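You operate a simulated robot arm through the tools that you are given. There is no shell and no other tool. Be economical: measure what you need, move in short steps, check, and stop when the job is done.

You are at the controls of a simulated two-armed robot. One attempt, no reset.

## Task
Stack the red pad mould from the packing bench on top of the purple pad mould. Put the yellow sheet of drops from the hearth end of the slab on top of the press plate there. Take the blue bowl from the ledge corner of the slab and leave it on the lower shelf. Open the painted wooden window-side mesh door, take the felt sleeve on the hearth end of the slab and put it away in the tall side of the mesh cupboard, then shut the door. Do these in any order.

The check looks at the end state, three seconds after you hand in, the way a careful person would. Anything else that was tipped, shoved, dropped, spilled or broken makes it a failure. Flat cloth is picked up by pressing the open fingertips on it (5 to 10 N) and closing them slowly along it; thin cloth reads only 2 to 8 mm in the jaws.

## Robot
Two 7-joint arms with fingered hands on one trunk, on a base that drives. Base frame: it is fixed to the floor where the robot stands at the start and does not move with it; the origin is under the middle of the robot, x ahead of it, y to its left, z up. Lengths are in cm, angles in degrees, forces in N, time in s.
The left shoulder is at the start at [8, 24.1, 141.7], the right one opposite. Places, roughly: bowl [-175, -100, 100]; felt sleeve (9x9x20 cm) [-180, -110, 100]; lower shelf [-150, -240, 30]; pad mould [75, 25, 100]; painted wooden window-side mesh door [-510, 110, 110]; press plate [-125, -75, 100]; sheet of drops [-150, -75, 100]; tall side of the mesh cupboard (22x40 cm) [-522, 108, 88]. Payload 4.9 kg a hand.
Tool frame (each hand has its own): the origin (TCP) lies between the finger pads and is the grasp point; the fingertips stand 3.2 cm ahead of it; z points along the fingers, y is the line along which they close. Largest opening 20 cm; the body of the gripper starts 8.9 cm behind the TCP. The gripper is a hand of 4 fingers: y runs from the thumb to the fingers, the wrist lies at [0, 0, -26.7] in the tool frame.
Orientation is told as [roll, pitch, yaw] about the base's x, y, z axes, in that order, counted from this pose: with the fingers straight down and closing along the base's y, the tool's x points along the base's -x, its y along +y and its z along -z.

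## Interface
- The arms move only by the tool apply_moves. It takes "left_targets", "right_targets" or both (then of equal length, played together; a hand with none holds still); each is a list of rows, each a list of 6 numbers: the shift along the tool's x, y, z in units of 100 mm (1.0 is 100 mm), then the turn, a rotation vector about the tool's x, y, z in units of 180 degrees (1.0 is 180 degrees). In form: [[dx, dy, dz, ax, ay, az], ...]. A call has 1 to 8 rows; each row is the pose to reach, as a shift and turn from the pose commanded when the call began, along the tool's axes at that moment. A call with a number of a shift or a turn outside -1 to 1 is refused whole. Each row takes 0.2 s and may step no farther than 5 cm and 8.6 degrees from the row before; otherwise, the whole call is refused. A pose out of reach is approached as far as the arm can. The call stops where the force on the tool passes 40 N (or 10 N more than at its start, if that is more) or the arm is blocked; 0.2 s more then pass. In this call time passes only in rows, and 0.2 s behind the last. The reply holds the time, the measured pose of the TCP, the force on the tool along the base axes, the opening and the grip force, in the units named above and with some noise, with the torque about the TCP (base axes, N m) and any sound that the robot's microphone picked up.
- Cameras (640 x 400 px; columns grow to the right, rows downward): "scene" is now at [10.17, 5.09, 159.27]; the picture's right is [0.56, -0.83, -0.00], its down [-0.49, -0.34, -0.80] and it looks along [0.66, 0.45, -0.60] (base axes); focal length 277 px, centre (320, 200). "left" rides on the left gripper at [-6.9, -6.9, -11.6] in its tool frame; the picture's right is [0.71, -0.71, 0.00], its down [0.54, 0.54, -0.64] and it looks along [0.45, 0.45, 0.77] (tool axes); focal length 226 px, centre (320, 200). "right" rides on the right gripper at [6.9, -6.9, -11.6] in its tool frame; the picture's right is [0.71, 0.71, 0.00], its down [-0.54, 0.54, -0.64] and it looks along [-0.45, 0.45, 0.77] (tool axes); focal length 226 px, centre (320, 200). There is no depth. A picture from a camera that has moved, and an enlarged one, comes with that camera's place and axes in the base frame and with its lens.
- capture(camera): a new picture of that camera. The clock stands still meanwhile.
- slide_trunk(by): slides the trunk up (or, below 0, down) by that many cm; the arms and the scene camera ride with it, the base frame stays. It gives what a move gives, with no picture.
- base_move(legs): drives the robot by 1 to 6 legs, each [ahead, left, turn to the left] in cm, cm and degrees, along the robot's own axes; the way and the turn of a leg run together, so that a leg with both is an arc; at most 150 cm and 180 degrees a leg. The arms and the cameras ride along, it lands a little off, and it stops where it bumps. It gives what a move gives.
- set_fingers(finger1, finger2, finger3, thumb_bend, hand): sets how far each is bent, from 0 (flat) to 1 (curled in); at 0.3 the hand is open as for a grip, at 0.7 the pads meet at the TCP. One left out holds its place. A second passes; each finger stops where it meets its share of the squeeze, and holds until it gets a number again. It is the only way to open and close the hand. It gives what a move gives, with no picture; readings hold the bend of each and the force on the fingers (four entries, about 0 where the hand has none), thumb and palm.
- turn_head(pan, tilt): turns the head with the scene camera to pan (to the left, within 86 degrees either way) and tilt (down, from -29 to 69), counted from straight ahead of the robot. It gives what a move gives.
- enlarge(camera, box): a new picture of the part [left, top, right, bottom] of that camera's present view, enlarged. The clock stands still meanwhile.
- hand_in(): hands the job in; it is judged then, once.

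Work in short steps. Places have to be worked out from the pictures, the camera data and where the tool is seen: move nearer, look again, correct. Check each grasp and each placing, and mend what went wrong. You have 165 turns and 122 pictures in all, those below and enlarged ones among them. Open the grippers and draw the arms clear of the work before you hand the job in, unless the task says otherwise.

The tools are called after "Call:" as name(argument=value, ...) on one line, values as JSON. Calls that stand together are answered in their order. apply_moves: Moves the arms, as the interface text tells. Its arguments: {"type":"object","properties":{"left_targets":{"type":"array","items":{"type":"array","items":{"type":"number"}}},"right_targets":{"type":"array","items":{"type":"array","items":{"type":"number"}}}},"required":[]} The other tools are called the same way: slide_trunk (by) slides the trunk up or down; set_fingers (finger1, finger2, finger3, thumb_bend, hand) moves the fingers one by one; base_move (legs) drives the base; turn_head (pan, tilt) turns the head that bears the scene camera; capture (camera) takes a picture; enlarge (camera, box) takes an enlarged picture of a part of a camera's view; hand_in () hands the job in.

At the start:

```text
t: 0.0
left_ee_pos: [54.89, 59.76, 129.05]
left_ee_rot: [0.0, -0.1, 0.0]
left_contact_force: [-0.2, 0.6, 0.1]
left_moment: [0.0, -0.03, 0.0]
left_opening: 19.98
left_grip_force: 0.1
left_shape: jaw
left_bend: [0.3, 0.3, 0.3, 0.3]
left_finger forces: [0.0, 0.0, 0.1, 0.1, 0.0, 0.0]
right_ee_pos: [67.68, -3.03, 116.97]
right_ee_rot: [0.0, 0.0, -0.2]
right_contact_force: [0.2, 0.1, 0.4]
right_moment: [0.02, 0.01, -0.03]
right_opening: 19.98
right_grip_force: 0.1
right_shape: jaw
right_bend: [0.3, 0.3, 0.3, 0.3]
right_finger forces: [0.0, 0.0, 0.0, 0.1, 0.0, 0.0]
trunk travel left (down, up): [-32.5, 51.5]
robot x, y, heading: [0.18, -0.04, -0.4]
head pan, tilt: [34.4, 36.7]
```

scene: 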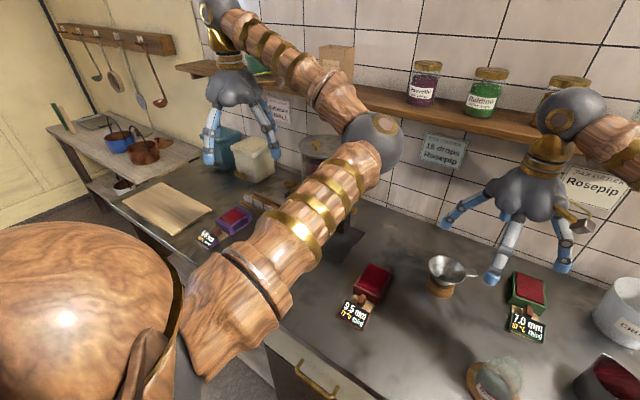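
right: 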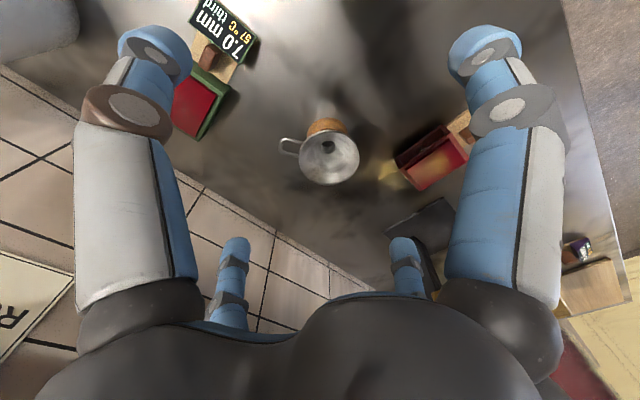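
left: 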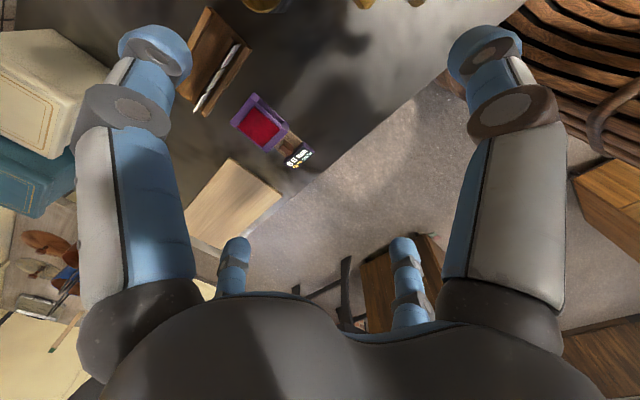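

The moulds sit at about z 90: red near [60, 21], purple near [58, 77]. I'll look at them closer before moving.

Call:
enlarge(camera="scene", box=[320, 240, 420, 340])

Call:
enlarge(camera="left", box=[180, 60, 340, 220])

Call:
enlarge(camera="right", box=[360, 90, 520, 220])

```text
4.00 times, centred on (370, 290) of scene
camera zoom: at [10.17, 5.09, 159.27], right [0.56, -0.83, 0.0], down [-0.49, -0.34, -0.8], along [0.66, 0.45, -0.6], focal length 1109 px, centre (120, -160)
```

zoom: 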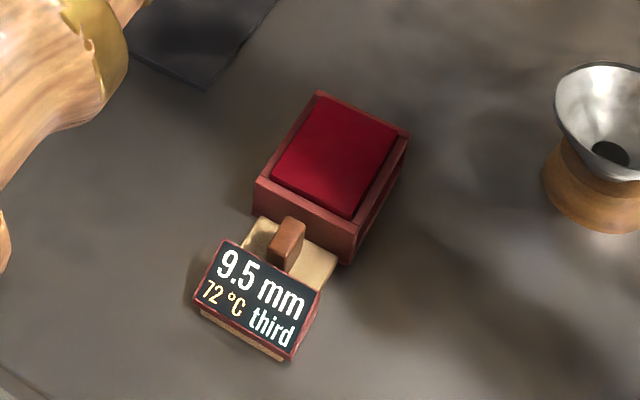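

```text
2.50 times, centred on (260, 140) of left
camera zoom: at [61.85, 52.95, 140.67], right [-0.71, -0.71, 0.0], down [-0.54, 0.54, 0.64], along [-0.45, 0.45, -0.77], focal length 565 px, centre (470, 350)
```

zoom: 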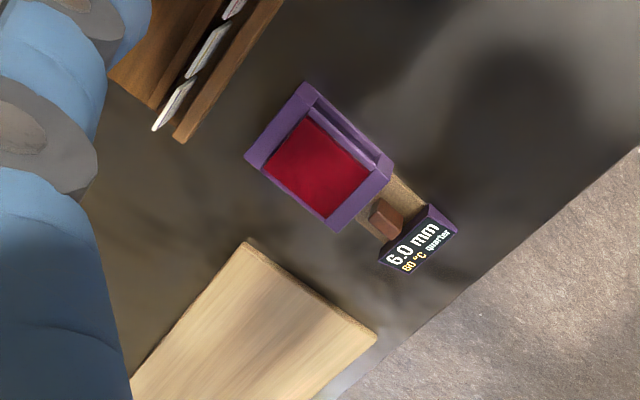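

```text
3.08 times, centred on (440, 155) of right
camera zoom: at [60.66, -10.07, 128.45], right [-0.71, 0.71, 0.0], down [0.54, 0.54, 0.64], along [0.45, 0.45, -0.77], focal length 696 px, centre (-49, 338)
```

zoom: 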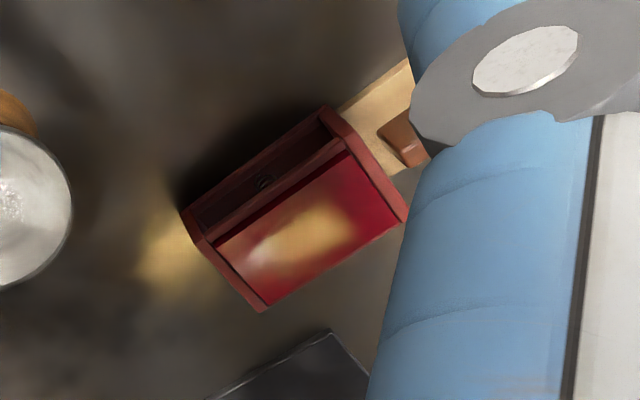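

Red mould: about x 57–67, y 17–25, axis-aligned. Purple: about x 53–62, y 72–80. I plan to use the left hand for both, and I want to see the right side before sidestepping the base.

Call:
turn_head(pan=-30, tilt=40)

Call:
capture(camera="scene")

```text
t: 1.4
left_ee_pos: [54.93, 59.92, 129.21]
left_ee_rot: [0.1, 0.0, 0.0]
left_contact_force: [-0.5, -0.3, 0.3]
left_moment: [0.0, -0.01, 0.04]
left_opening: 19.96
left_grip_force: 0.1
left_shape: jaw
left_bend: [0.3, 0.3, 0.3, 0.3]
left_finger forces: [0.0, 0.0, 0.0, 0.0, 0.1, 0.1]
right_ee_pos: [67.54, -3.07, 116.9]
right_ee_rot: [0.0, 0.0, 0.0]
right_contact_force: [0.3, 0.0, -0.9]
right_moment: [0.0, -0.05, 0.02]
right_opening: 19.99
right_grip_force: 0.1
right_shape: jaw
right_bend: [0.3, 0.3, 0.3, 0.3]
right_finger forces: [0.0, 0.1, 0.0, 0.0, 0.1, 0.0]
trunk travel left (down, up): [-32.5, 51.5]
robot x, y, heading: [-0.09, 0.58, 0.1]
head pan, tilt: [-30.0, 40.0]
```

```text
115 pictures are left
camera scene: at [10.35, -4.08, 158.77], right [-0.5, -0.87, 0.0], down [-0.56, 0.32, -0.77], along [0.66, -0.38, -0.64], focal length 277 px, centre (320, 200)
```

scene: 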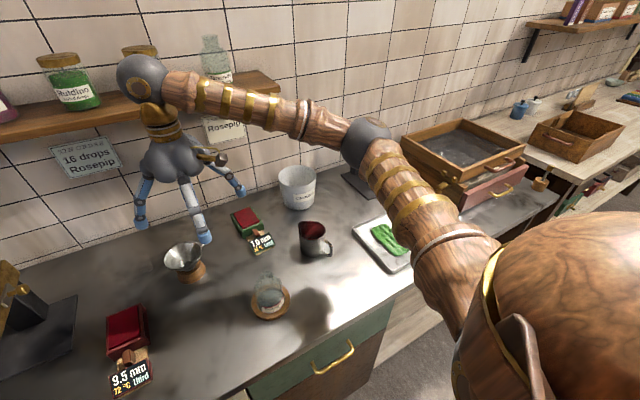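

Right side has only low items under the right hand. I raise the right hand and lower the left while half-closing the left fingers, then sidestep right.

Call:
apply_moves(left_targets=[[0, 0, 0, 0, 0, 0], [0, 0, 0, 0, 0, 0], [0, 0, 0, 0, 0, 0]], right_targets=[[0, 0, -0.4, 0, 0, 0], [0, 0, -0.8, 0, 0, 0], [0, 0, -1, 0, 0, 0]])

Call:
set_fingers(hand="left", finger1=0.44, finger2=0.44, finger3=0.44, thumb_bend=0.44)

Call:
base_move(legs=[[0, -39, 0]])

Call:
turn_head(pan=35, tilt=45)

Call:
capture(camera="scene")

Call:
capture(camera="left")

```text
t: 2.1
left_ee_pos: [54.98, 59.9, 129.04]
left_ee_rot: [0.0, 0.0, -0.1]
left_contact_force: [0.3, -0.3, 0.1]
left_moment: [-0.02, -0.03, 0.01]
left_opening: 19.99
left_grip_force: 0.0
left_shape: jaw
left_bend: [0.3, 0.3, 0.3, 0.3]
left_finger forces: [0.1, 0.0, 0.0, 0.1, 0.0, 0.0]
right_ee_pos: [67.81, -3.03, 126.82]
right_ee_rot: [0.0, 0.1, 0.0]
right_contact_force: [0.6, 0.5, 0.7]
right_moment: [0.02, 0.0, 0.0]
right_opening: 20.0
right_grip_force: 0.1
right_shape: jaw
right_bend: [0.3, 0.3, 0.3, 0.3]
right_finger forces: [0.1, 0.0, 0.0, 0.1, 0.0, 0.0]
trunk travel left (down, up): [-32.5, 51.5]
robot x, y, heading: [0.26, 0.28, 0.3]
head pan, tilt: [-30.0, 40.0]
```

```text
t: 3.1
left_ee_pos: [54.93, 59.79, 129.24]
left_ee_rot: [0.0, 0.1, 0.0]
left_contact_force: [0.5, -0.8, 0.3]
left_moment: [0.0, 0.02, -0.01]
left_opening: 9.11
left_grip_force: 0.1
left_shape: fingers
left_bend: [0.44, 0.44, 0.44, 0.44]
left_finger forces: [0.1, 0.0, 0.0, 0.0, 0.1, 0.0]
right_ee_pos: [67.74, -3.04, 127.02]
right_ee_rot: [-0.1, -0.1, -0.1]
right_contact_force: [0.2, 0.5, 0.1]
right_moment: [-0.01, -0.01, 0.02]
right_opening: 19.98
right_grip_force: 0.1
right_shape: jaw
right_bend: [0.3, 0.3, 0.3, 0.3]
right_finger forces: [0.1, 0.0, 0.0, 0.0, 0.0, 0.0]
trunk travel left (down, up): [-32.5, 51.5]
robot x, y, heading: [-0.03, 0.04, 0.0]
head pan, tilt: [-30.0, 40.0]
```

```text
t: 5.6
left_ee_pos: [55.04, 21.34, 129.03]
left_ee_rot: [0.0, 0.0, -0.2]
left_contact_force: [-0.3, 0.2, 0.1]
left_moment: [-0.02, -0.02, -0.01]
left_opening: 9.07
left_grip_force: 0.0
left_shape: fingers
left_bend: [0.44, 0.44, 0.44, 0.44]
left_finger forces: [0.1, 0.0, 0.0, 0.1, 0.1, 0.0]
right_ee_pos: [67.69, -41.59, 127.01]
right_ee_rot: [0.0, 0.1, 0.0]
right_contact_force: [-0.7, -0.3, 0.1]
right_moment: [-0.07, 0.02, -0.03]
right_opening: 20.01
right_grip_force: 0.1
right_shape: jaw
right_bend: [0.3, 0.3, 0.3, 0.3]
right_finger forces: [0.0, 0.0, 0.0, 0.1, 0.0, 0.0]
trunk travel left (down, up): [-32.5, 51.5]
robot x, y, heading: [0.32, -39.01, -0.1]
head pan, tilt: [-30.0, 40.0]
```

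```text
t: 6.9
left_ee_pos: [55.06, 21.07, 129.16]
left_ee_rot: [0.0, -0.1, -0.1]
left_contact_force: [0.1, 0.1, 0.0]
left_moment: [-0.01, -0.01, -0.01]
left_opening: 9.05
left_grip_force: 0.0
left_shape: fingers
left_bend: [0.44, 0.44, 0.44, 0.44]
left_finger forces: [0.0, 0.1, 0.0, 0.0, 0.1, 0.1]
right_ee_pos: [67.7, -41.72, 126.93]
right_ee_rot: [0.0, 0.0, -0.2]
right_contact_force: [0.8, 0.4, 0.3]
right_moment: [-0.02, 0.03, -0.01]
right_opening: 20.0
right_grip_force: 0.1
right_shape: jaw
right_bend: [0.3, 0.3, 0.3, 0.3]
right_finger forces: [0.1, 0.0, 0.0, 0.0, 0.0, 0.0]
trunk travel left (down, up): [-32.5, 51.5]
robot x, y, heading: [-0.15, -38.66, -0.3]
head pan, tilt: [35.0, 45.0]
```

```text
114 pictures are left
camera scene: at [9.62, -33.84, 158.04], right [0.57, -0.82, 0.0], down [-0.58, -0.4, -0.71], along [0.58, 0.4, -0.71], focal length 277 px, centre (320, 200)
```

scene: 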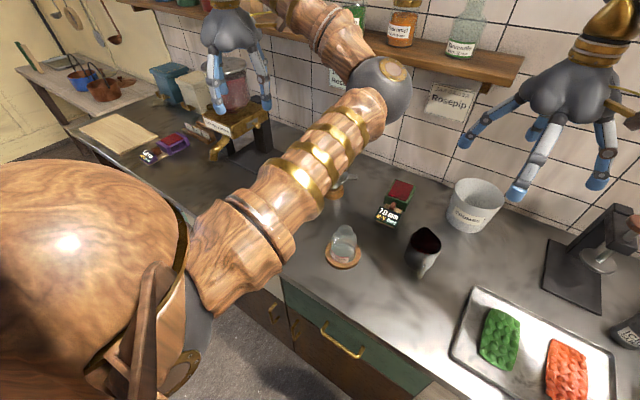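

```text
113 pictures are left
camera left: at [61.88, 14.23, 140.68], right [-0.71, -0.71, 0.0], down [-0.54, 0.54, 0.64], along [-0.45, 0.46, -0.77], focal length 226 px, centre (320, 200)
```

left: 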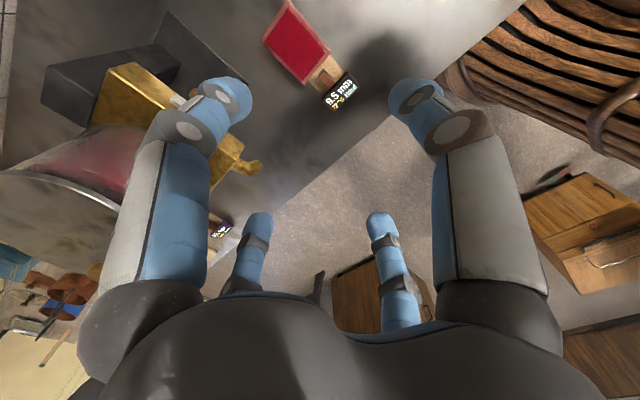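

The left hand is over the red mould line (y 21). I now shift it 7 cm ahead and down while the right rises, opening fingers slightly.

Call:
set_fingers(hand="left", finger1=0.4, finger2=0.4, finger3=0.4, thumb_bend=0.4)

Call:
apply_moves(left_targets=[[-0.3, 0, 0.3, 0, 0, 0], [-0.6, 0, 0.6, 0, 0, 0], [-0.65, 0, 1, 0, 0, 0]], right_targets=[[0, 0, -0.4, 0, 0, 0], [0, 0, -0.8, 0, 0, 0], [0, 0, -1, 0, 0, 0]])

Call:
slide_trunk(by=-16)

Call:
capture(camera="left")

```text
t: 7.9
left_ee_pos: [55.0, 21.19, 129.02]
left_ee_rot: [0.0, 0.0, -0.1]
left_contact_force: [-0.2, -0.1, -0.9]
left_moment: [-0.02, 0.02, -0.01]
left_opening: 10.49
left_grip_force: 0.1
left_shape: fingers
left_bend: [0.4, 0.4, 0.4, 0.4]
left_finger forces: [0.0, 0.0, 0.0, 0.1, 0.0, 0.0]
right_ee_pos: [67.66, -41.69, 126.98]
right_ee_rot: [0.0, 0.1, -0.1]
right_contact_force: [0.1, 0.3, 0.3]
right_moment: [0.01, 0.05, 0.02]
right_opening: 20.01
right_grip_force: 0.2
right_shape: jaw
right_bend: [0.3, 0.3, 0.3, 0.3]
right_finger forces: [0.1, 0.1, 0.1, 0.0, 0.0, 0.0]
trunk travel left (down, up): [-32.5, 51.5]
robot x, y, heading: [0.19, -38.49, -0.2]
head pan, tilt: [35.0, 45.0]
```

```text
t: 8.7
left_ee_pos: [61.65, 21.17, 119.22]
left_ee_rot: [0.0, -0.1, 0.0]
left_contact_force: [0.9, -1.4, -0.1]
left_moment: [-0.03, 0.03, 0.01]
left_opening: 10.49
left_grip_force: 0.0
left_shape: fingers
left_bend: [0.4, 0.4, 0.4, 0.4]
left_finger forces: [0.0, 0.1, 0.1, 0.1, 0.0, 0.0]
right_ee_pos: [67.55, -41.94, 136.93]
right_ee_rot: [0.0, -0.1, -0.1]
right_contact_force: [-0.1, 0.5, 0.1]
right_moment: [0.0, 0.0, 0.02]
right_opening: 19.99
right_grip_force: 0.1
right_shape: jaw
right_bend: [0.3, 0.3, 0.3, 0.3]
right_finger forces: [0.0, 0.1, 0.1, 0.0, 0.0, 0.0]
trunk travel left (down, up): [-32.5, 51.5]
robot x, y, heading: [-0.05, -38.41, -0.1]
head pan, tilt: [35.0, 45.0]
```

```text
t: 10.6
left_ee_pos: [61.77, 21.15, 103.27]
left_ee_rot: [0.0, 0.0, -0.1]
left_contact_force: [-0.2, 0.0, -0.6]
left_moment: [0.02, 0.01, -0.02]
left_opening: 10.54
left_grip_force: 0.0
left_shape: fingers
left_bend: [0.4, 0.4, 0.4, 0.4]
left_finger forces: [0.0, 0.0, 0.1, 0.0, 0.1, 0.0]
right_ee_pos: [67.46, -42.07, 121.0]
right_ee_rot: [-0.1, 0.0, -0.2]
right_contact_force: [0.6, 0.0, -0.8]
right_moment: [0.03, 0.03, 0.0]
right_opening: 20.0
right_grip_force: 0.0
right_shape: jaw
right_bend: [0.3, 0.3, 0.3, 0.3]
right_finger forces: [0.0, 0.0, 0.0, 0.0, 0.1, 0.1]
trunk travel left (down, up): [-16.5, 67.5]
robot x, y, heading: [-0.24, -38.8, 0.1]
head pan, tilt: [35.0, 45.0]
```

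```text
112 pictures are left
camera left: at [68.57, 14.17, 114.92], right [-0.71, -0.71, 0.0], down [-0.54, 0.54, 0.64], along [-0.45, 0.46, -0.77], focal length 226 px, centre (320, 200)
```

left: 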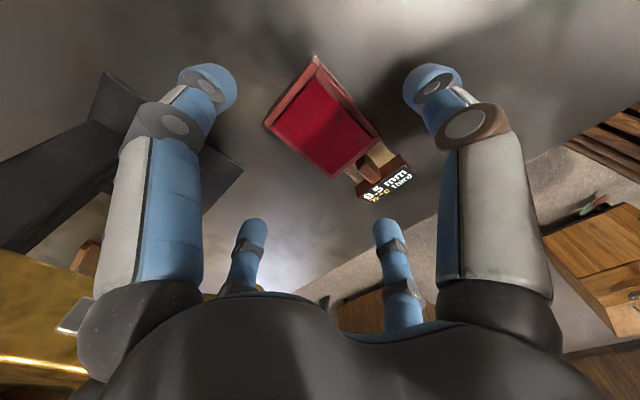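

The hand appears to be a four-finger cross rather than a flat jaw. I'll move single fingers to see which is which while still high.

Call:
set_fingers(hand="left", finger1=0.2, finger3=0.6)

Call:
capture(camera="left")

```text
t: 11.6
left_ee_pos: [61.58, 21.12, 103.13]
left_ee_rot: [-0.1, -0.1, 0.0]
left_contact_force: [-0.8, -0.1, -0.5]
left_moment: [-0.01, 0.0, 0.02]
left_opening: 13.67
left_grip_force: 0.0
left_shape: fingers
left_bend: [0.2, 0.4, 0.6, 0.4]
left_finger forces: [0.0, 0.0, 0.0, 0.1, 0.0, 0.0]
right_ee_pos: [67.49, -42.02, 120.96]
right_ee_rot: [0.0, 0.0, 0.0]
right_contact_force: [0.0, 0.2, 0.1]
right_moment: [-0.01, 0.0, -0.04]
right_opening: 19.99
right_grip_force: 0.0
right_shape: jaw
right_bend: [0.3, 0.3, 0.3, 0.3]
right_finger forces: [0.0, 0.0, 0.0, 0.0, 0.0, 0.0]
trunk travel left (down, up): [-16.5, 67.5]
robot x, y, heading: [0.28, -38.49, -0.1]
head pan, tilt: [35.0, 45.0]
```

```text
111 pictures are left
camera left: at [68.59, 14.17, 114.89], right [-0.71, -0.71, 0.0], down [-0.54, 0.54, 0.64], along [-0.45, 0.46, -0.77], focal length 226 px, centre (320, 200)
```

left: 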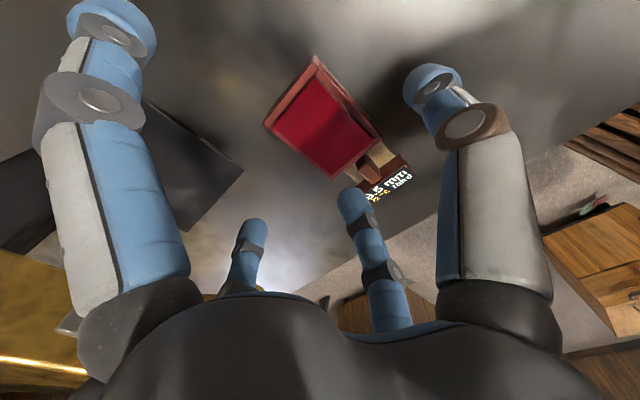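

Thumb is at −y, finger2 at +y, finger1 at +x, finger3 at −x (over the tag). I'll grip with thumb+finger2 only, with 1 and 3 laid flat, and lower to z≈93.

Call:
set_fingers(hand="left", finger1=0.0, finger3=0.0)

Call:
slide_trunk(by=-10)

Call:
capture(camera="left")

Call:
capture(camera="scene")

```text
t: 12.6
left_ee_pos: [61.67, 21.13, 103.34]
left_ee_rot: [0.0, 0.0, -0.1]
left_contact_force: [0.3, -0.2, -0.2]
left_moment: [0.01, 0.02, 0.02]
left_opening: 15.08
left_grip_force: 0.1
left_shape: fingers
left_bend: [0.01, 0.4, 0.01, 0.4]
left_finger forces: [0.0, 0.0, 0.0, 0.0, 0.0, 0.1]
right_ee_pos: [67.4, -42.02, 120.96]
right_ee_rot: [0.0, 0.0, -0.2]
right_contact_force: [0.4, -0.9, 0.7]
right_moment: [-0.01, 0.02, 0.0]
right_opening: 19.97
right_grip_force: 0.2
right_shape: jaw
right_bend: [0.3, 0.3, 0.3, 0.3]
right_finger forces: [0.0, 0.0, 0.1, 0.0, 0.0, 0.1]
trunk travel left (down, up): [-16.5, 67.5]
robot x, y, heading: [-0.4, -38.46, -0.3]
head pan, tilt: [35.0, 45.0]
```

```text
t: 13.9
left_ee_pos: [61.22, 20.55, 95.66]
left_ee_rot: [0.3, -1.7, 0.0]
left_contact_force: [-0.2, 0.1, -0.3]
left_moment: [-0.05, -0.01, 0.01]
left_opening: 15.09
left_grip_force: 0.1
left_shape: fingers
left_bend: [0.01, 0.4, 0.01, 0.4]
left_finger forces: [0.1, 0.0, 0.0, 0.0, 0.1, 0.1]
right_ee_pos: [66.55, -42.65, 111.87]
right_ee_rot: [0.4, -0.5, -0.1]
right_contact_force: [-0.1, 0.3, -0.2]
right_moment: [-0.02, 0.02, 0.01]
right_opening: 19.99
right_grip_force: 0.1
right_shape: jaw
right_bend: [0.3, 0.3, 0.3, 0.3]
right_finger forces: [0.1, 0.0, 0.1, 0.0, 0.0, 0.0]
trunk travel left (down, up): [-6.5, 77.5]
robot x, y, heading: [-0.01, -38.97, 0.1]
head pan, tilt: [35.0, 45.0]
```

```text
110 pictures are left
camera left: at [67.77, 13.53, 107.39], right [-0.71, -0.71, -0.02], down [-0.56, 0.54, 0.63], along [-0.43, 0.46, -0.78], focal length 226 px, centre (320, 200)
```

left: 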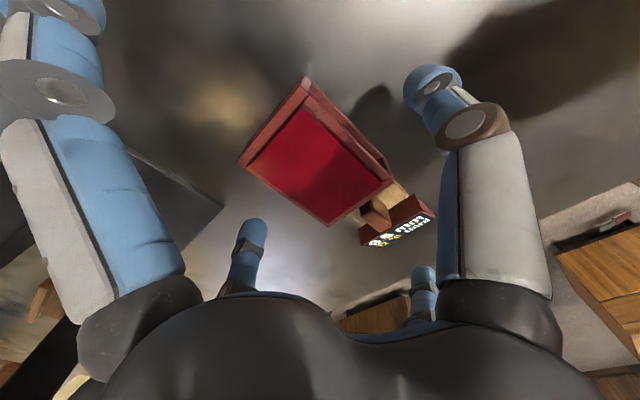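

```text
109 pictures are left
camera scene: at [8.51, -34.54, 132.48], right [0.57, -0.82, 0.0], down [-0.57, -0.4, -0.71], along [0.59, 0.41, -0.7], focal length 277 px, centre (320, 200)
```

scene: 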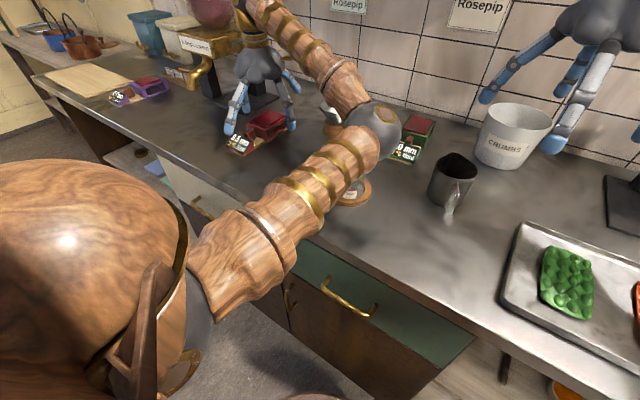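

The pose lags slightly; let me settle and descend another ~3 cm in small steps.

Call:
apply_moves(left_targets=[[0, 0, 0, 0, 0, 0], [0, 0, 0, 0, 0, 0], [0, 0, 0, 0, 0, 0]])

```text
t: 14.7
left_ee_pos: [61.0, 20.53, 95.59]
left_ee_rot: [0.3, -1.7, -0.1]
left_contact_force: [0.0, 0.0, -0.6]
left_moment: [-0.04, -0.02, 0.04]
left_opening: 15.06
left_grip_force: 0.0
left_shape: fingers
left_bend: [0.01, 0.4, 0.01, 0.4]
left_finger forces: [0.0, 0.1, 0.0, 0.1, 0.0, 0.0]
right_ee_pos: [66.56, -42.8, 111.75]
right_ee_rot: [0.4, -0.5, -0.1]
right_contact_force: [-0.1, 0.2, 0.4]
right_moment: [0.04, 0.0, 0.0]
right_opening: 19.97
right_grip_force: 0.1
right_shape: jaw
right_bend: [0.3, 0.3, 0.3, 0.3]
right_finger forces: [0.0, 0.0, 0.1, 0.0, 0.1, 0.1]
trunk travel left (down, up): [-6.5, 77.5]
robot x, y, heading: [0.07, -38.75, -0.2]
head pan, tilt: [35.0, 45.0]
```

Both hands and the head camera are offset by about 1 cm, so the trunk seems to have touched something going low. I raise the trunk 5 cm and use the arm to go down instead.

Call:
slide_trunk(by=5)

Call:
apply_moves(left_targets=[[0, 0, 0.3, 0, 0, 0], [0, 0, 0.6, 0, 0, 0], [0, 0, 0.6, 0, 0, 0]])

Call:
capture(camera="left")

```text
t: 15.6
left_ee_pos: [61.68, 21.1, 98.11]
left_ee_rot: [0.0, 0.1, -0.1]
left_contact_force: [0.7, 0.2, -0.5]
left_moment: [0.0, 0.05, -0.04]
left_opening: 15.1
left_grip_force: 0.1
left_shape: fingers
left_bend: [0.01, 0.4, 0.01, 0.4]
left_finger forces: [0.1, 0.0, 0.1, 0.1, 0.0, 0.0]
right_ee_pos: [67.59, -42.16, 115.78]
right_ee_rot: [0.0, 0.1, -0.2]
right_contact_force: [0.3, 0.2, -0.1]
right_moment: [0.0, 0.02, -0.02]
right_opening: 20.02
right_grip_force: 0.0
right_shape: jaw
right_bend: [0.3, 0.3, 0.3, 0.3]
right_finger forces: [0.0, 0.1, 0.0, 0.1, 0.0, 0.0]
trunk travel left (down, up): [-11.5, 72.5]
robot x, y, heading: [-0.25, -38.77, 0.1]
head pan, tilt: [35.0, 45.0]
```

```text
t: 16.6
left_ee_pos: [62.46, 20.69, 95.07]
left_ee_rot: [0.1, -2.9, -0.1]
left_contact_force: [-0.2, 0.4, -0.1]
left_moment: [-0.09, 0.03, 0.01]
left_opening: 15.07
left_grip_force: 0.0
left_shape: fingers
left_bend: [0.01, 0.4, 0.01, 0.4]
left_finger forces: [0.0, 0.0, 0.0, 0.0, 0.1, 0.1]
right_ee_pos: [67.24, -42.38, 116.22]
right_ee_rot: [0.1, -0.2, -0.2]
right_contact_force: [0.5, 0.9, -1.0]
right_moment: [-0.07, 0.09, 0.01]
right_opening: 19.98
right_grip_force: 0.0
right_shape: jaw
right_bend: [0.3, 0.3, 0.3, 0.3]
right_finger forces: [0.0, 0.0, 0.1, 0.1, 0.1, 0.0]
trunk travel left (down, up): [-11.5, 72.5]
robot x, y, heading: [-0.21, -38.14, -0.3]
head pan, tilt: [35.0, 45.0]
stopped in row 3 (left hand): the arm was blocked; the commanded pose is now the measured one
```

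```text
108 pictures are left
camera left: at [68.71, 13.74, 106.97], right [-0.71, -0.7, -0.04], down [-0.57, 0.54, 0.62], along [-0.41, 0.46, -0.79], focal length 226 px, centre (320, 200)
```

left: 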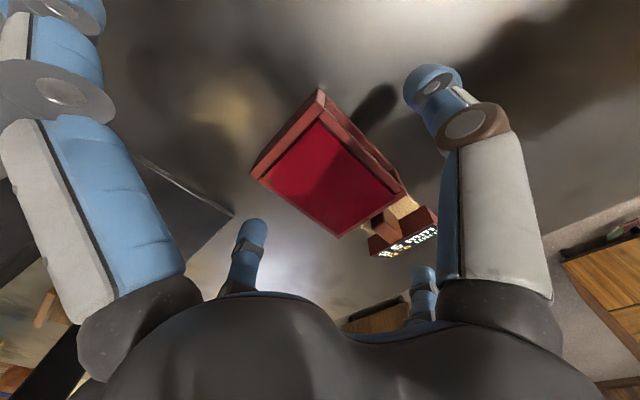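

The arm is blocked though nothing touches the fingers — probably the low elbow. I look at it.

Call:
enlarge(camera="scene", box=[200, 60, 480, 240])

```text
2.22 times, centred on (340, 150) of scene
camera zoom: at [9.18, -34.14, 137.11], right [0.57, -0.82, 0.0], down [-0.58, -0.4, -0.71], along [0.58, 0.41, -0.7], focal length 616 px, centre (276, 311)
```

zoom: 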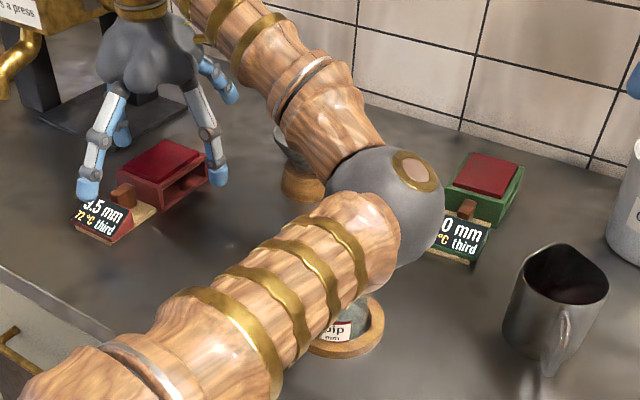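

The left upper arm/elbow is low over the Rosepip glass; I back off upward at once and check that nothing was shifted.

Call:
slide_trunk(by=21)

Call:
base_move(legs=[[-20, 0, 0]])

Call:
turn_head(pan=15, tilt=40)

Call:
capture(camera="scene")

```text
t: 18.9
left_ee_pos: [62.41, 20.91, 114.59]
left_ee_rot: [-0.1, -1.5, -0.2]
left_contact_force: [-0.1, -1.1, -0.9]
left_moment: [-0.01, 0.0, -0.01]
left_opening: 15.09
left_grip_force: 0.0
left_shape: fingers
left_bend: [0.01, 0.4, 0.01, 0.4]
left_finger forces: [0.1, 0.1, 0.0, 0.1, 0.0, 0.1]
right_ee_pos: [67.73, -42.07, 136.88]
right_ee_rot: [0.0, 0.0, -0.1]
right_contact_force: [-0.1, 0.2, -0.9]
right_moment: [0.02, 0.02, -0.01]
right_opening: 19.99
right_grip_force: 0.2
right_shape: jaw
right_bend: [0.3, 0.3, 0.3, 0.3]
right_finger forces: [0.0, 0.0, 0.1, 0.0, 0.1, 0.0]
trunk travel left (down, up): [-32.5, 51.5]
robot x, y, heading: [-0.12, -38.63, -0.3]
head pan, tilt: [35.0, 45.0]
```

```text
t: 20.5
left_ee_pos: [42.93, 20.81, 114.47]
left_ee_rot: [-0.2, -1.7, -0.3]
left_contact_force: [1.2, -0.7, -0.1]
left_moment: [0.01, 0.03, -0.01]
left_opening: 15.11
left_grip_force: 0.0
left_shape: fingers
left_bend: [0.01, 0.4, 0.01, 0.4]
left_finger forces: [0.0, 0.0, 0.0, 0.0, 0.1, 0.1]
right_ee_pos: [48.0, -41.99, 136.72]
right_ee_rot: [0.0, 0.0, -0.3]
right_contact_force: [0.2, -0.8, 0.4]
right_moment: [-0.04, 0.02, 0.0]
right_opening: 20.02
right_grip_force: 0.0
right_shape: jaw
right_bend: [0.3, 0.3, 0.3, 0.3]
right_finger forces: [0.0, 0.0, 0.1, 0.1, 0.1, 0.0]
trunk travel left (down, up): [-32.5, 51.5]
robot x, y, heading: [-19.92, -38.88, -0.3]
head pan, tilt: [35.0, 45.0]
```

```text
t: 21.3
left_ee_pos: [42.63, 20.84, 114.69]
left_ee_rot: [-0.1, -1.7, -0.3]
left_contact_force: [-0.8, 0.2, -0.4]
left_moment: [0.0, 0.01, 0.0]
left_opening: 15.09
left_grip_force: 0.1
left_shape: fingers
left_bend: [0.01, 0.4, 0.01, 0.4]
left_finger forces: [0.0, 0.1, 0.0, 0.0, 0.0, 0.1]
right_ee_pos: [47.59, -42.17, 136.9]
right_ee_rot: [0.0, 0.0, -0.3]
right_contact_force: [-0.9, -0.2, -0.3]
right_moment: [-0.01, -0.01, 0.02]
right_opening: 19.97
right_grip_force: 0.1
right_shape: jaw
right_bend: [0.3, 0.3, 0.3, 0.3]
right_finger forces: [0.0, 0.0, 0.0, 0.0, 0.0, 0.1]
trunk travel left (down, up): [-32.5, 51.5]
robot x, y, heading: [-19.89, -38.59, 0.1]
head pan, tilt: [15.0, 40.0]
```

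```text
106 pictures are left
camera scene: at [-8.72, -36.25, 158.78], right [0.25, -0.97, 0.0], down [-0.62, -0.16, -0.77], along [0.74, 0.19, -0.64], focal length 277 px, centre (320, 200)
```

scene: 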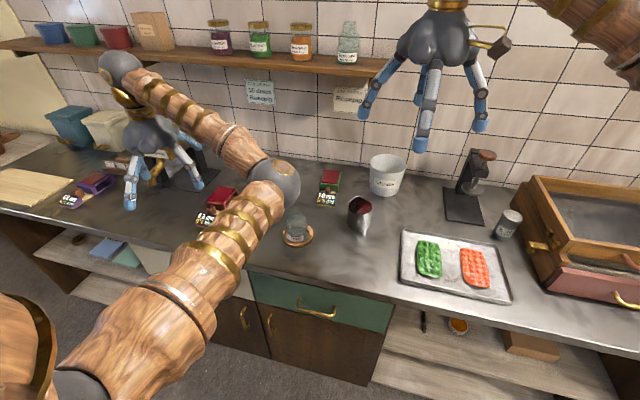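

The glass is still upright on its coaster. I'll work with the arm more outstretched and the trunk high so the elbow stays over the floor: bring the hand inward, then sidestep left.

Call:
apply_moves(left_targets=[[0, -0.4, 0, 0, 0.0094, 0], [0, -0.8, 0, 0, 0.0094, 0], [0, -1, 0, 0, 0.0094, 0]])

Call:
apply_moves(left_targets=[[0, -0.4, 0, 0, 0, 0], [0, -0.8, 0, 0, 0, 0], [0, -1, 0, 0, 0, 0]])

Call:
base_move(legs=[[0, 20, 0]])

Call:
apply_moves(left_targets=[[-0.4, 0, 0, 0, 0, 0], [-0.8, 0, 0, 0, 0, 0], [-1, 0, 0, 0, 0, 0]])

Call:
apply_moves(left_targets=[[-0.4, 0, 0, 0, 0, 0], [-0.8, 0, 0, 0, 0, 0], [-0.9, 0, 0, 0, 0, 0]])

Call:
capture(camera="scene")

```text
t: 22.1
left_ee_pos: [42.55, 10.66, 114.78]
left_ee_rot: [0.0, 0.0, -0.3]
left_contact_force: [0.1, -0.4, -0.5]
left_moment: [-0.02, 0.02, -0.03]
left_opening: 15.06
left_grip_force: 0.0
left_shape: fingers
left_bend: [0.01, 0.4, 0.01, 0.4]
left_finger forces: [0.0, 0.0, 0.0, 0.1, 0.0, 0.0]
right_ee_pos: [47.78, -41.95, 136.86]
right_ee_rot: [0.1, 0.0, -0.3]
right_contact_force: [-0.2, 0.9, 0.0]
right_moment: [-0.03, 0.0, 0.0]
right_opening: 20.0
right_grip_force: 0.0
right_shape: jaw
right_bend: [0.3, 0.3, 0.3, 0.3]
right_finger forces: [0.0, 0.0, 0.0, 0.1, 0.1, 0.1]
trunk travel left (down, up): [-32.5, 51.5]
robot x, y, heading: [-19.86, -38.54, -0.4]
head pan, tilt: [15.0, 40.0]
```

```text
t: 22.9
left_ee_pos: [42.65, 0.89, 114.53]
left_ee_rot: [-0.1, 0.0, -0.3]
left_contact_force: [-0.3, -1.0, -0.3]
left_moment: [-0.04, 0.0, -0.01]
left_opening: 15.06
left_grip_force: 0.1
left_shape: fingers
left_bend: [0.01, 0.4, 0.01, 0.4]
left_finger forces: [0.0, 0.0, 0.1, 0.0, 0.0, 0.0]
right_ee_pos: [47.78, -42.22, 136.94]
right_ee_rot: [0.1, 0.0, -0.3]
right_contact_force: [-0.3, 0.4, -0.3]
right_moment: [0.0, 0.0, -0.01]
right_opening: 19.95
right_grip_force: 0.0
right_shape: jaw
right_bend: [0.3, 0.3, 0.3, 0.3]
right_finger forces: [0.0, 0.0, 0.1, 0.0, 0.0, 0.0]
trunk travel left (down, up): [-32.5, 51.5]
robot x, y, heading: [-19.94, -38.39, -0.4]
head pan, tilt: [15.0, 40.0]
```

```text
t: 24.5
left_ee_pos: [42.98, 20.32, 114.54]
left_ee_rot: [0.0, 0.1, -0.6]
left_contact_force: [1.0, -0.2, 0.3]
left_moment: [0.04, 0.04, 0.04]
left_opening: 15.09
left_grip_force: 0.1
left_shape: fingers
left_bend: [0.01, 0.4, 0.01, 0.4]
left_finger forces: [0.0, 0.0, 0.1, 0.0, 0.0, 0.0]
right_ee_pos: [47.77, -22.6, 136.85]
right_ee_rot: [0.1, 0.0, -0.6]
right_contact_force: [-0.3, 0.7, 0.7]
right_moment: [0.01, -0.02, 0.0]
right_opening: 20.03
right_grip_force: 0.1
right_shape: jaw
right_bend: [0.3, 0.3, 0.3, 0.3]
right_finger forces: [0.0, 0.1, 0.0, 0.1, 0.0, 0.0]
trunk travel left (down, up): [-32.5, 51.5]
robot x, y, heading: [-19.29, -18.32, -0.4]
head pan, tilt: [15.0, 40.0]
```

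```text
t: 25.3
left_ee_pos: [53.06, 20.62, 114.52]
left_ee_rot: [0.0, -0.1, -0.6]
left_contact_force: [0.4, 0.3, 0.7]
left_moment: [0.01, -0.03, 0.02]
left_opening: 15.07
left_grip_force: 0.0
left_shape: fingers
left_bend: [0.01, 0.4, 0.01, 0.4]
left_finger forces: [0.0, 0.0, 0.1, 0.0, 0.1, 0.0]
right_ee_pos: [47.89, -22.5, 136.97]
right_ee_rot: [0.0, 0.0, -0.6]
right_contact_force: [0.6, -0.3, -0.2]
right_moment: [0.02, -0.05, 0.04]
right_opening: 19.99
right_grip_force: 0.1
right_shape: jaw
right_bend: [0.3, 0.3, 0.3, 0.3]
right_finger forces: [0.0, 0.0, 0.0, 0.1, 0.1, 0.0]
trunk travel left (down, up): [-32.5, 51.5]
robot x, y, heading: [-19.75, -18.97, -0.2]
head pan, tilt: [15.0, 40.0]
```

```text
t: 26.1
left_ee_pos: [62.06, 20.18, 114.55]
left_ee_rot: [-0.1, 0.0, -0.6]
left_contact_force: [0.1, -0.3, 0.0]
left_moment: [0.02, -0.02, 0.03]
left_opening: 15.08
left_grip_force: 0.1
left_shape: fingers
left_bend: [0.01, 0.4, 0.01, 0.4]
left_finger forces: [0.0, 0.0, 0.0, 0.1, 0.0, 0.1]
right_ee_pos: [47.79, -22.57, 136.89]
right_ee_rot: [0.1, 0.1, -0.7]
right_contact_force: [-1.0, 0.7, 0.3]
right_moment: [0.01, 0.01, 0.03]
right_opening: 20.01
right_grip_force: 0.1
right_shape: jaw
right_bend: [0.3, 0.3, 0.3, 0.3]
right_finger forces: [0.0, 0.0, 0.1, 0.0, 0.1, 0.1]
trunk travel left (down, up): [-32.5, 51.5]
robot x, y, heading: [-19.16, -18.85, -0.4]
head pan, tilt: [15.0, 40.0]
```

```text
105 pictures are left
camera scene: at [-8.54, -16.39, 158.78], right [0.25, -0.97, 0.0], down [-0.62, -0.16, -0.77], along [0.74, 0.19, -0.64], focal length 277 px, centre (320, 200)
```

scene: 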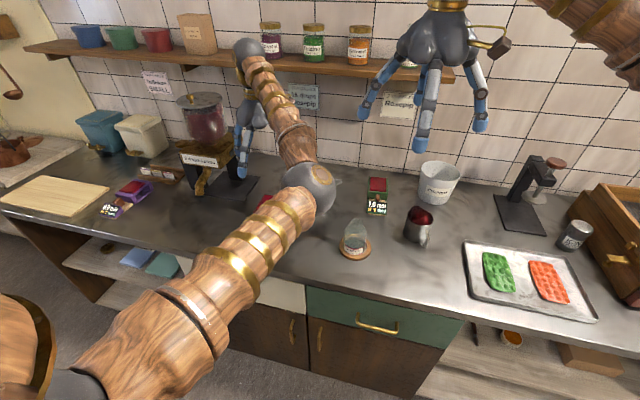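

Elbow is now well above and short of the bench. Descend toward the mould, correcting y by +0.7.

Call:
apply_moves(left_targets=[[0.05, 0.07, 0.4, 0, 0, 0.003], [0.05, 0.07, 0.8, 0, 0, 0.003], [0.05, 0.07, 1, 0, 0, 0.003]])

Call:
apply_moves(left_targets=[[0, 0, 0.4, 0, 0, 0], [0, 0, 0.8, 0, 0, 0], [0, 0, 1, 0, 0, 0]])

Call:
capture(camera="left")

Call:
capture(camera="scene")

```text
t: 26.9
left_ee_pos: [61.63, 20.98, 104.52]
left_ee_rot: [-0.1, -0.1, -1.1]
left_contact_force: [-0.5, 0.5, -0.9]
left_moment: [-0.01, -0.02, -0.07]
left_opening: 15.12
left_grip_force: 0.1
left_shape: fingers
left_bend: [0.01, 0.4, 0.01, 0.4]
left_finger forces: [0.1, 0.1, 0.0, 0.0, 0.0, 0.1]
right_ee_pos: [47.93, -22.48, 136.82]
right_ee_rot: [0.1, 0.0, -0.5]
right_contact_force: [0.7, -0.4, -0.3]
right_moment: [-0.03, 0.0, 0.0]
right_opening: 19.99
right_grip_force: 0.0
right_shape: jaw
right_bend: [0.3, 0.3, 0.3, 0.3]
right_finger forces: [0.1, 0.1, 0.0, 0.0, 0.1, 0.0]
trunk travel left (down, up): [-32.5, 51.5]
robot x, y, heading: [-19.79, -18.71, -0.6]
head pan, tilt: [15.0, 40.0]
```

```text
t: 27.7
left_ee_pos: [61.59, 21.01, 94.57]
left_ee_rot: [-0.1, -0.1, -1.1]
left_contact_force: [-0.7, 0.3, 0.6]
left_moment: [0.0, 0.01, 0.03]
left_opening: 15.12
left_grip_force: 0.0
left_shape: fingers
left_bend: [0.01, 0.4, 0.01, 0.4]
left_finger forces: [0.0, 0.0, 0.0, 0.1, 0.0, 0.1]
right_ee_pos: [47.89, -22.53, 136.91]
right_ee_rot: [-0.1, 0.0, -0.5]
right_contact_force: [-0.2, -0.4, -0.2]
right_moment: [0.01, -0.06, -0.01]
right_opening: 20.03
right_grip_force: 0.2
right_shape: jaw
right_bend: [0.3, 0.3, 0.3, 0.3]
right_finger forces: [0.0, 0.0, 0.1, 0.1, 0.1, 0.1]
trunk travel left (down, up): [-32.5, 51.5]
robot x, y, heading: [-19.71, -18.44, -0.3]
head pan, tilt: [15.0, 40.0]
```

```text
104 pictures are left
camera left: at [68.35, 13.95, 106.21], right [-0.72, -0.69, 0.0], down [-0.53, 0.55, 0.64], along [-0.45, 0.46, -0.77], focal length 226 px, centre (320, 200)
```

left: 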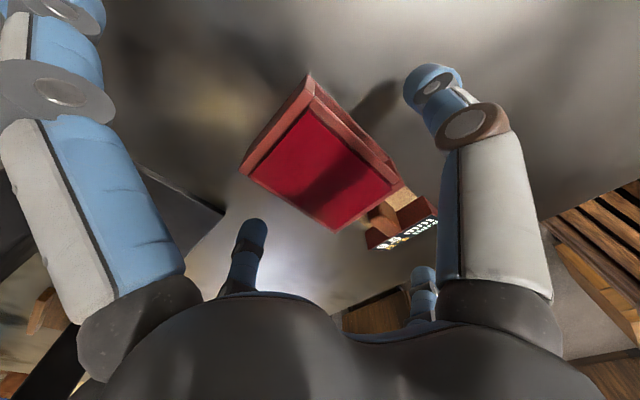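

```text
103 pictures are left
camera scene: at [-8.47, -16.35, 158.78], right [0.25, -0.97, 0.0], down [-0.62, -0.16, -0.77], along [0.74, 0.19, -0.64], focal length 277 px, centre (320, 200)
```

scene: 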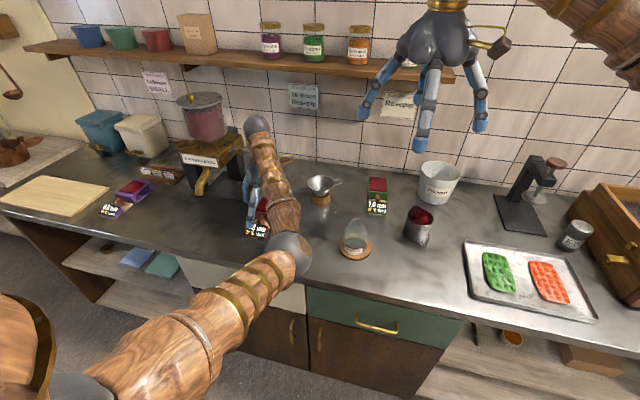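

Mould top is ≈91 and centred. Descend 3.8 cm and close thumb and finger2 gently.

Call:
apply_moves(left_targets=[[0, 0, 0.2, 0, 0, 0], [0, 0, 0.38, 0, 0, 0]])

Call:
set_fingers(hand="left", finger2=0.7, thumb_bend=0.7)

Call:
capture(camera="left")

```text
t: 28.3
left_ee_pos: [61.65, 21.17, 91.83]
left_ee_rot: [0.1, -0.7, -1.1]
left_contact_force: [-4.1, -0.9, 14.7]
left_moment: [-0.24, 0.18, -0.2]
left_opening: 15.2
left_grip_force: 7.7
left_shape: fingers
left_bend: [0.01, 0.4, 0.01, 0.4]
left_finger forces: [0.0, 6.6, 0.0, 0.1, 8.6, 0.1]
right_ee_pos: [47.6, -22.42, 136.92]
right_ee_rot: [0.1, 0.0, -0.5]
right_contact_force: [0.4, 0.9, -0.1]
right_moment: [0.0, 0.03, 0.02]
right_opening: 19.99
right_grip_force: 0.1
right_shape: jaw
right_bend: [0.3, 0.3, 0.3, 0.3]
right_finger forces: [0.0, 0.0, 0.0, 0.0, 0.0, 0.0]
trunk travel left (down, up): [-32.5, 51.5]
robot x, y, heading: [-19.63, -18.71, -0.3]
head pan, tilt: [15.0, 40.0]
stopped in row 2 (left hand): the force on the tool passed its limit (the readings are from after the stop); the commanded pose is now the measured one
```

```text
t: 29.3
left_ee_pos: [62.07, 20.69, 92.16]
left_ee_rot: [0.3, -1.0, -1.2]
left_contact_force: [-1.8, -7.1, 24.8]
left_moment: [1.34, 0.09, 0.16]
left_opening: 13.22
left_grip_force: 30.4
left_shape: fingers
left_bend: [0.01, 0.51, 0.01, 0.61]
left_finger forces: [0.0, 44.2, 0.1, 0.0, 16.9, 0.0]
right_ee_pos: [47.61, -22.73, 136.91]
right_ee_rot: [0.0, 0.1, -0.6]
right_contact_force: [1.1, 0.1, -0.1]
right_moment: [-0.02, 0.04, 0.04]
right_opening: 20.0
right_grip_force: 0.1
right_shape: jaw
right_bend: [0.3, 0.3, 0.3, 0.3]
right_finger forces: [0.1, 0.0, 0.1, 0.0, 0.0, 0.1]
trunk travel left (down, up): [-32.5, 51.5]
robot x, y, heading: [-19.55, -18.51, -0.8]
head pan, tilt: [15.0, 40.0]
stopped (left hand): the force on the tool passed its limit (the readings are from after the stop); the commanded pose is now the measured one
```

```text
102 pictures are left
camera left: at [68.63, 13.64, 103.94], right [-0.72, -0.69, -0.02], down [-0.54, 0.55, 0.64], along [-0.43, 0.47, -0.77], focal length 226 px, centre (320, 200)
```

left: 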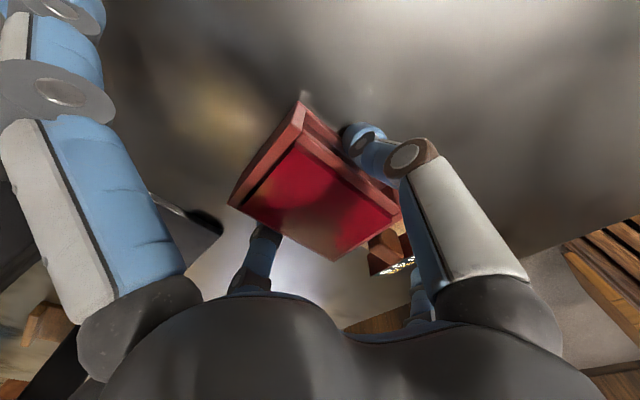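

Fingers pressed the bench but both pads now bear on the mould. I lift 1 cm and re-read the grip.

Call:
apply_moves(left_targets=[[0, 0, -0.05, 0, 0, 0], [0, 0, -0.12, 0, 0, 0]])

Call:
set_fingers(hand="left", finger2=0.7, thumb_bend=0.7)

Call:
capture(camera="left")

```text
t: 29.9
left_ee_pos: [61.94, 21.06, 92.76]
left_ee_rot: [0.0, -0.6, -1.1]
left_contact_force: [0.5, 0.1, -2.7]
left_moment: [-0.03, -0.02, -0.02]
left_opening: 13.12
left_grip_force: 11.1
left_shape: fingers
left_bend: [0.01, 0.51, 0.01, 0.62]
left_finger forces: [0.0, 10.9, 0.0, 0.1, 10.7, 0.1]
right_ee_pos: [48.02, -22.47, 136.79]
right_ee_rot: [-0.1, 0.1, -0.6]
right_contact_force: [-0.5, 0.3, -0.1]
right_moment: [-0.01, 0.03, -0.02]
right_opening: 19.99
right_grip_force: 0.1
right_shape: jaw
right_bend: [0.3, 0.3, 0.3, 0.3]
right_finger forces: [0.0, 0.0, 0.0, 0.1, 0.1, 0.1]
trunk travel left (down, up): [-32.5, 51.5]
robot x, y, heading: [-19.32, -18.26, -0.5]
head pan, tilt: [15.0, 40.0]
```

```text
t: 30.9
left_ee_pos: [62.06, 20.99, 92.96]
left_ee_rot: [0.0, -0.7, -1.2]
left_contact_force: [0.3, -0.9, -2.3]
left_moment: [-0.07, 0.0, 0.03]
left_opening: 12.85
left_grip_force: 9.4
left_shape: fingers
left_bend: [0.01, 0.48, 0.01, 0.66]
left_finger forces: [0.1, 9.3, 0.1, 0.0, 9.0, 0.1]
right_ee_pos: [47.98, -22.56, 136.88]
right_ee_rot: [0.0, 0.1, -0.6]
right_contact_force: [-0.3, -0.5, -0.7]
right_moment: [0.01, 0.0, 0.01]
right_opening: 20.0
right_grip_force: 0.1
right_shape: jaw
right_bend: [0.3, 0.3, 0.3, 0.3]
right_finger forces: [0.1, 0.1, 0.0, 0.0, 0.1, 0.0]
trunk travel left (down, up): [-32.5, 51.5]
robot x, y, heading: [-19.52, -18.61, -0.5]
head pan, tilt: [15.0, 40.0]
```

```text
101 pictures are left
camera left: at [68.63, 13.83, 104.65], right [-0.72, -0.69, -0.01], down [-0.54, 0.55, 0.64], along [-0.44, 0.46, -0.77], focal length 226 px, centre (320, 200)
```

left: 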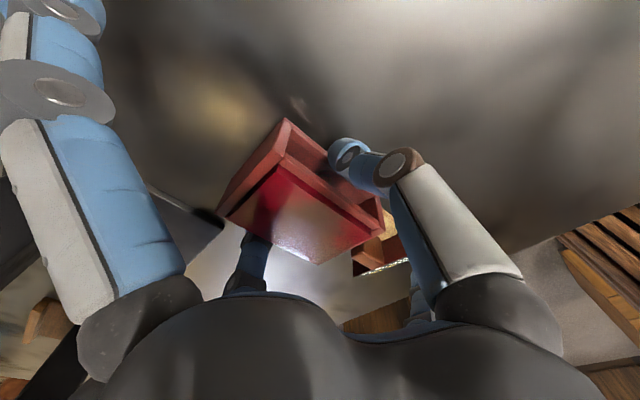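

It's held (about 2.5 N) but looks tilted and pushed toward +y. Let me view it closer.

Call:
enlarge(camera="left", box=[190, 90, 450, 300])

Call:
enlarge(camera="scene", box=[220, 140, 320, 250])

```text
1.90 times, centred on (320, 195) of left
camera zoom: at [68.63, 13.83, 104.65], right [-0.72, -0.69, -0.01], down [-0.54, 0.55, 0.64], along [-0.44, 0.46, -0.77], focal length 431 px, centre (320, 210)
```

zoom: 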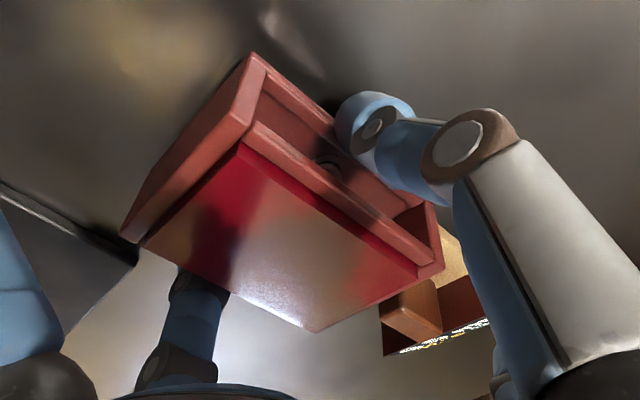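

```text
3.64 times, centred on (270, 195) of scene
camera zoom: at [-8.37, -16.31, 158.76], right [0.25, -0.97, 0.0], down [-0.62, -0.16, -0.77], along [0.74, 0.19, -0.64], focal length 1008 px, centre (502, 218)
```

zoom: 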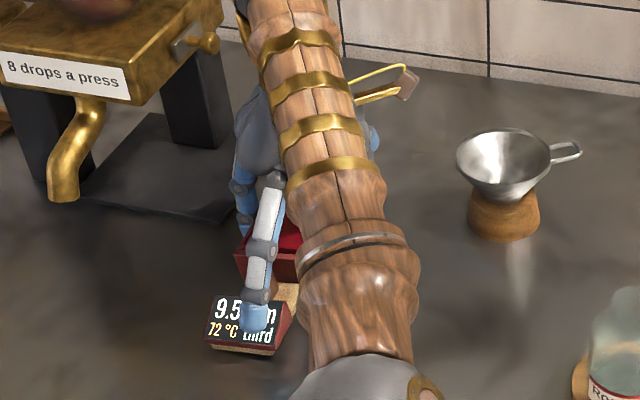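

Mould looks level, centred about [62.2, 22.2] with 1.2 cm offset to +y of the TCP. Lift with the trunk, back off, sidestep left past the drop machine.

Call:
slide_trunk(by=15)

Call:
base_move(legs=[[-20, 0, 0.5], [0, 54, 0]])

Call:
capture(camera="left")

Call:
capture(camera="scene")

```text
t: 32.6
left_ee_pos: [62.08, 20.8, 108.05]
left_ee_rot: [0.0, -0.6, -1.2]
left_contact_force: [0.4, 0.0, -2.2]
left_moment: [-0.11, -0.1, 0.0]
left_opening: 12.86
left_grip_force: 9.3
left_shape: fingers
left_bend: [0.01, 0.48, 0.01, 0.66]
left_finger forces: [0.0, 9.4, 0.0, 0.0, 9.1, 0.0]
right_ee_pos: [47.93, -22.46, 151.82]
right_ee_rot: [-0.1, 0.1, -0.6]
right_contact_force: [0.3, -1.1, -0.5]
right_moment: [0.05, 0.04, 0.01]
right_opening: 20.01
right_grip_force: 0.2
right_shape: jaw
right_bend: [0.3, 0.3, 0.3, 0.3]
right_finger forces: [0.1, 0.0, 0.0, 0.0, 0.0, 0.0]
trunk travel left (down, up): [-47.5, 36.5]
robot x, y, heading: [-19.79, -18.35, -0.5]
head pan, tilt: [15.0, 40.0]
```

```text
t: 36.9
left_ee_pos: [40.84, 76.45, 108.03]
left_ee_rot: [0.1, -0.7, -0.1]
left_contact_force: [0.0, -0.5, -2.8]
left_moment: [-0.05, -0.05, -0.01]
left_opening: 12.87
left_grip_force: 9.0
left_shape: fingers
left_bend: [0.01, 0.48, 0.01, 0.66]
left_finger forces: [0.1, 9.5, 0.1, 0.0, 9.0, 0.0]
right_ee_pos: [27.75, 32.62, 151.88]
right_ee_rot: [0.0, 0.0, 0.5]
right_contact_force: [-0.4, -0.4, -0.5]
right_moment: [-0.02, 0.01, -0.02]
right_opening: 19.99
right_grip_force: 0.0
right_shape: jaw
right_bend: [0.3, 0.3, 0.3, 0.3]
right_finger forces: [0.1, 0.0, 0.0, 0.0, 0.0, 0.1]
trunk travel left (down, up): [-47.5, 36.5]
robot x, y, heading: [-40.13, 35.36, 0.8]
head pan, tilt: [15.0, 40.0]
```

```text
98 pictures are left
camera left: at [47.68, 69.44, 119.71], right [-0.71, -0.71, -0.01], down [-0.55, 0.54, 0.64], along [-0.45, 0.46, -0.77], focal length 226 px, centre (320, 200)
```

left: 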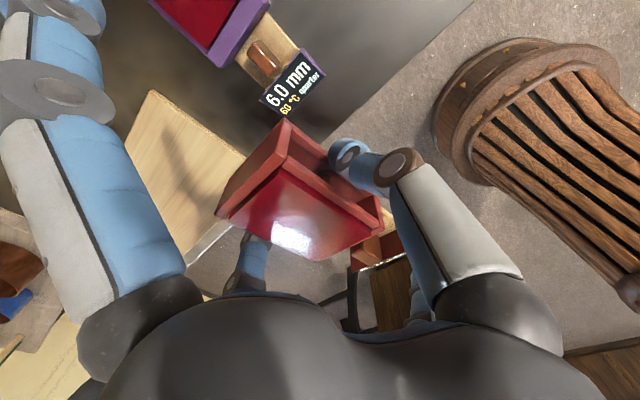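

```text
97 pictures are left
camera scene: at [-28.7, 37.72, 173.77], right [0.27, -0.96, 0.0], down [-0.62, -0.17, -0.77], along [0.74, 0.21, -0.64], focal length 277 px, centre (320, 200)
```

scene: 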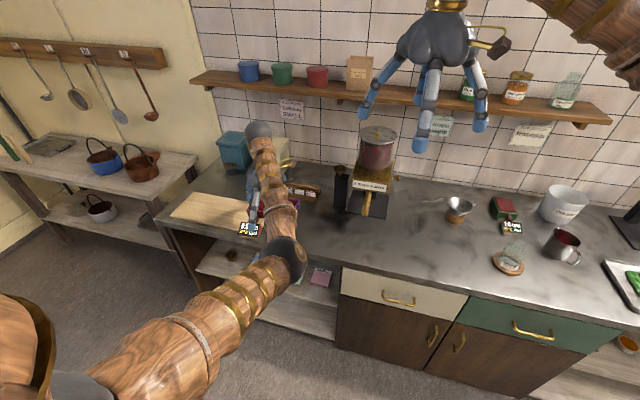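

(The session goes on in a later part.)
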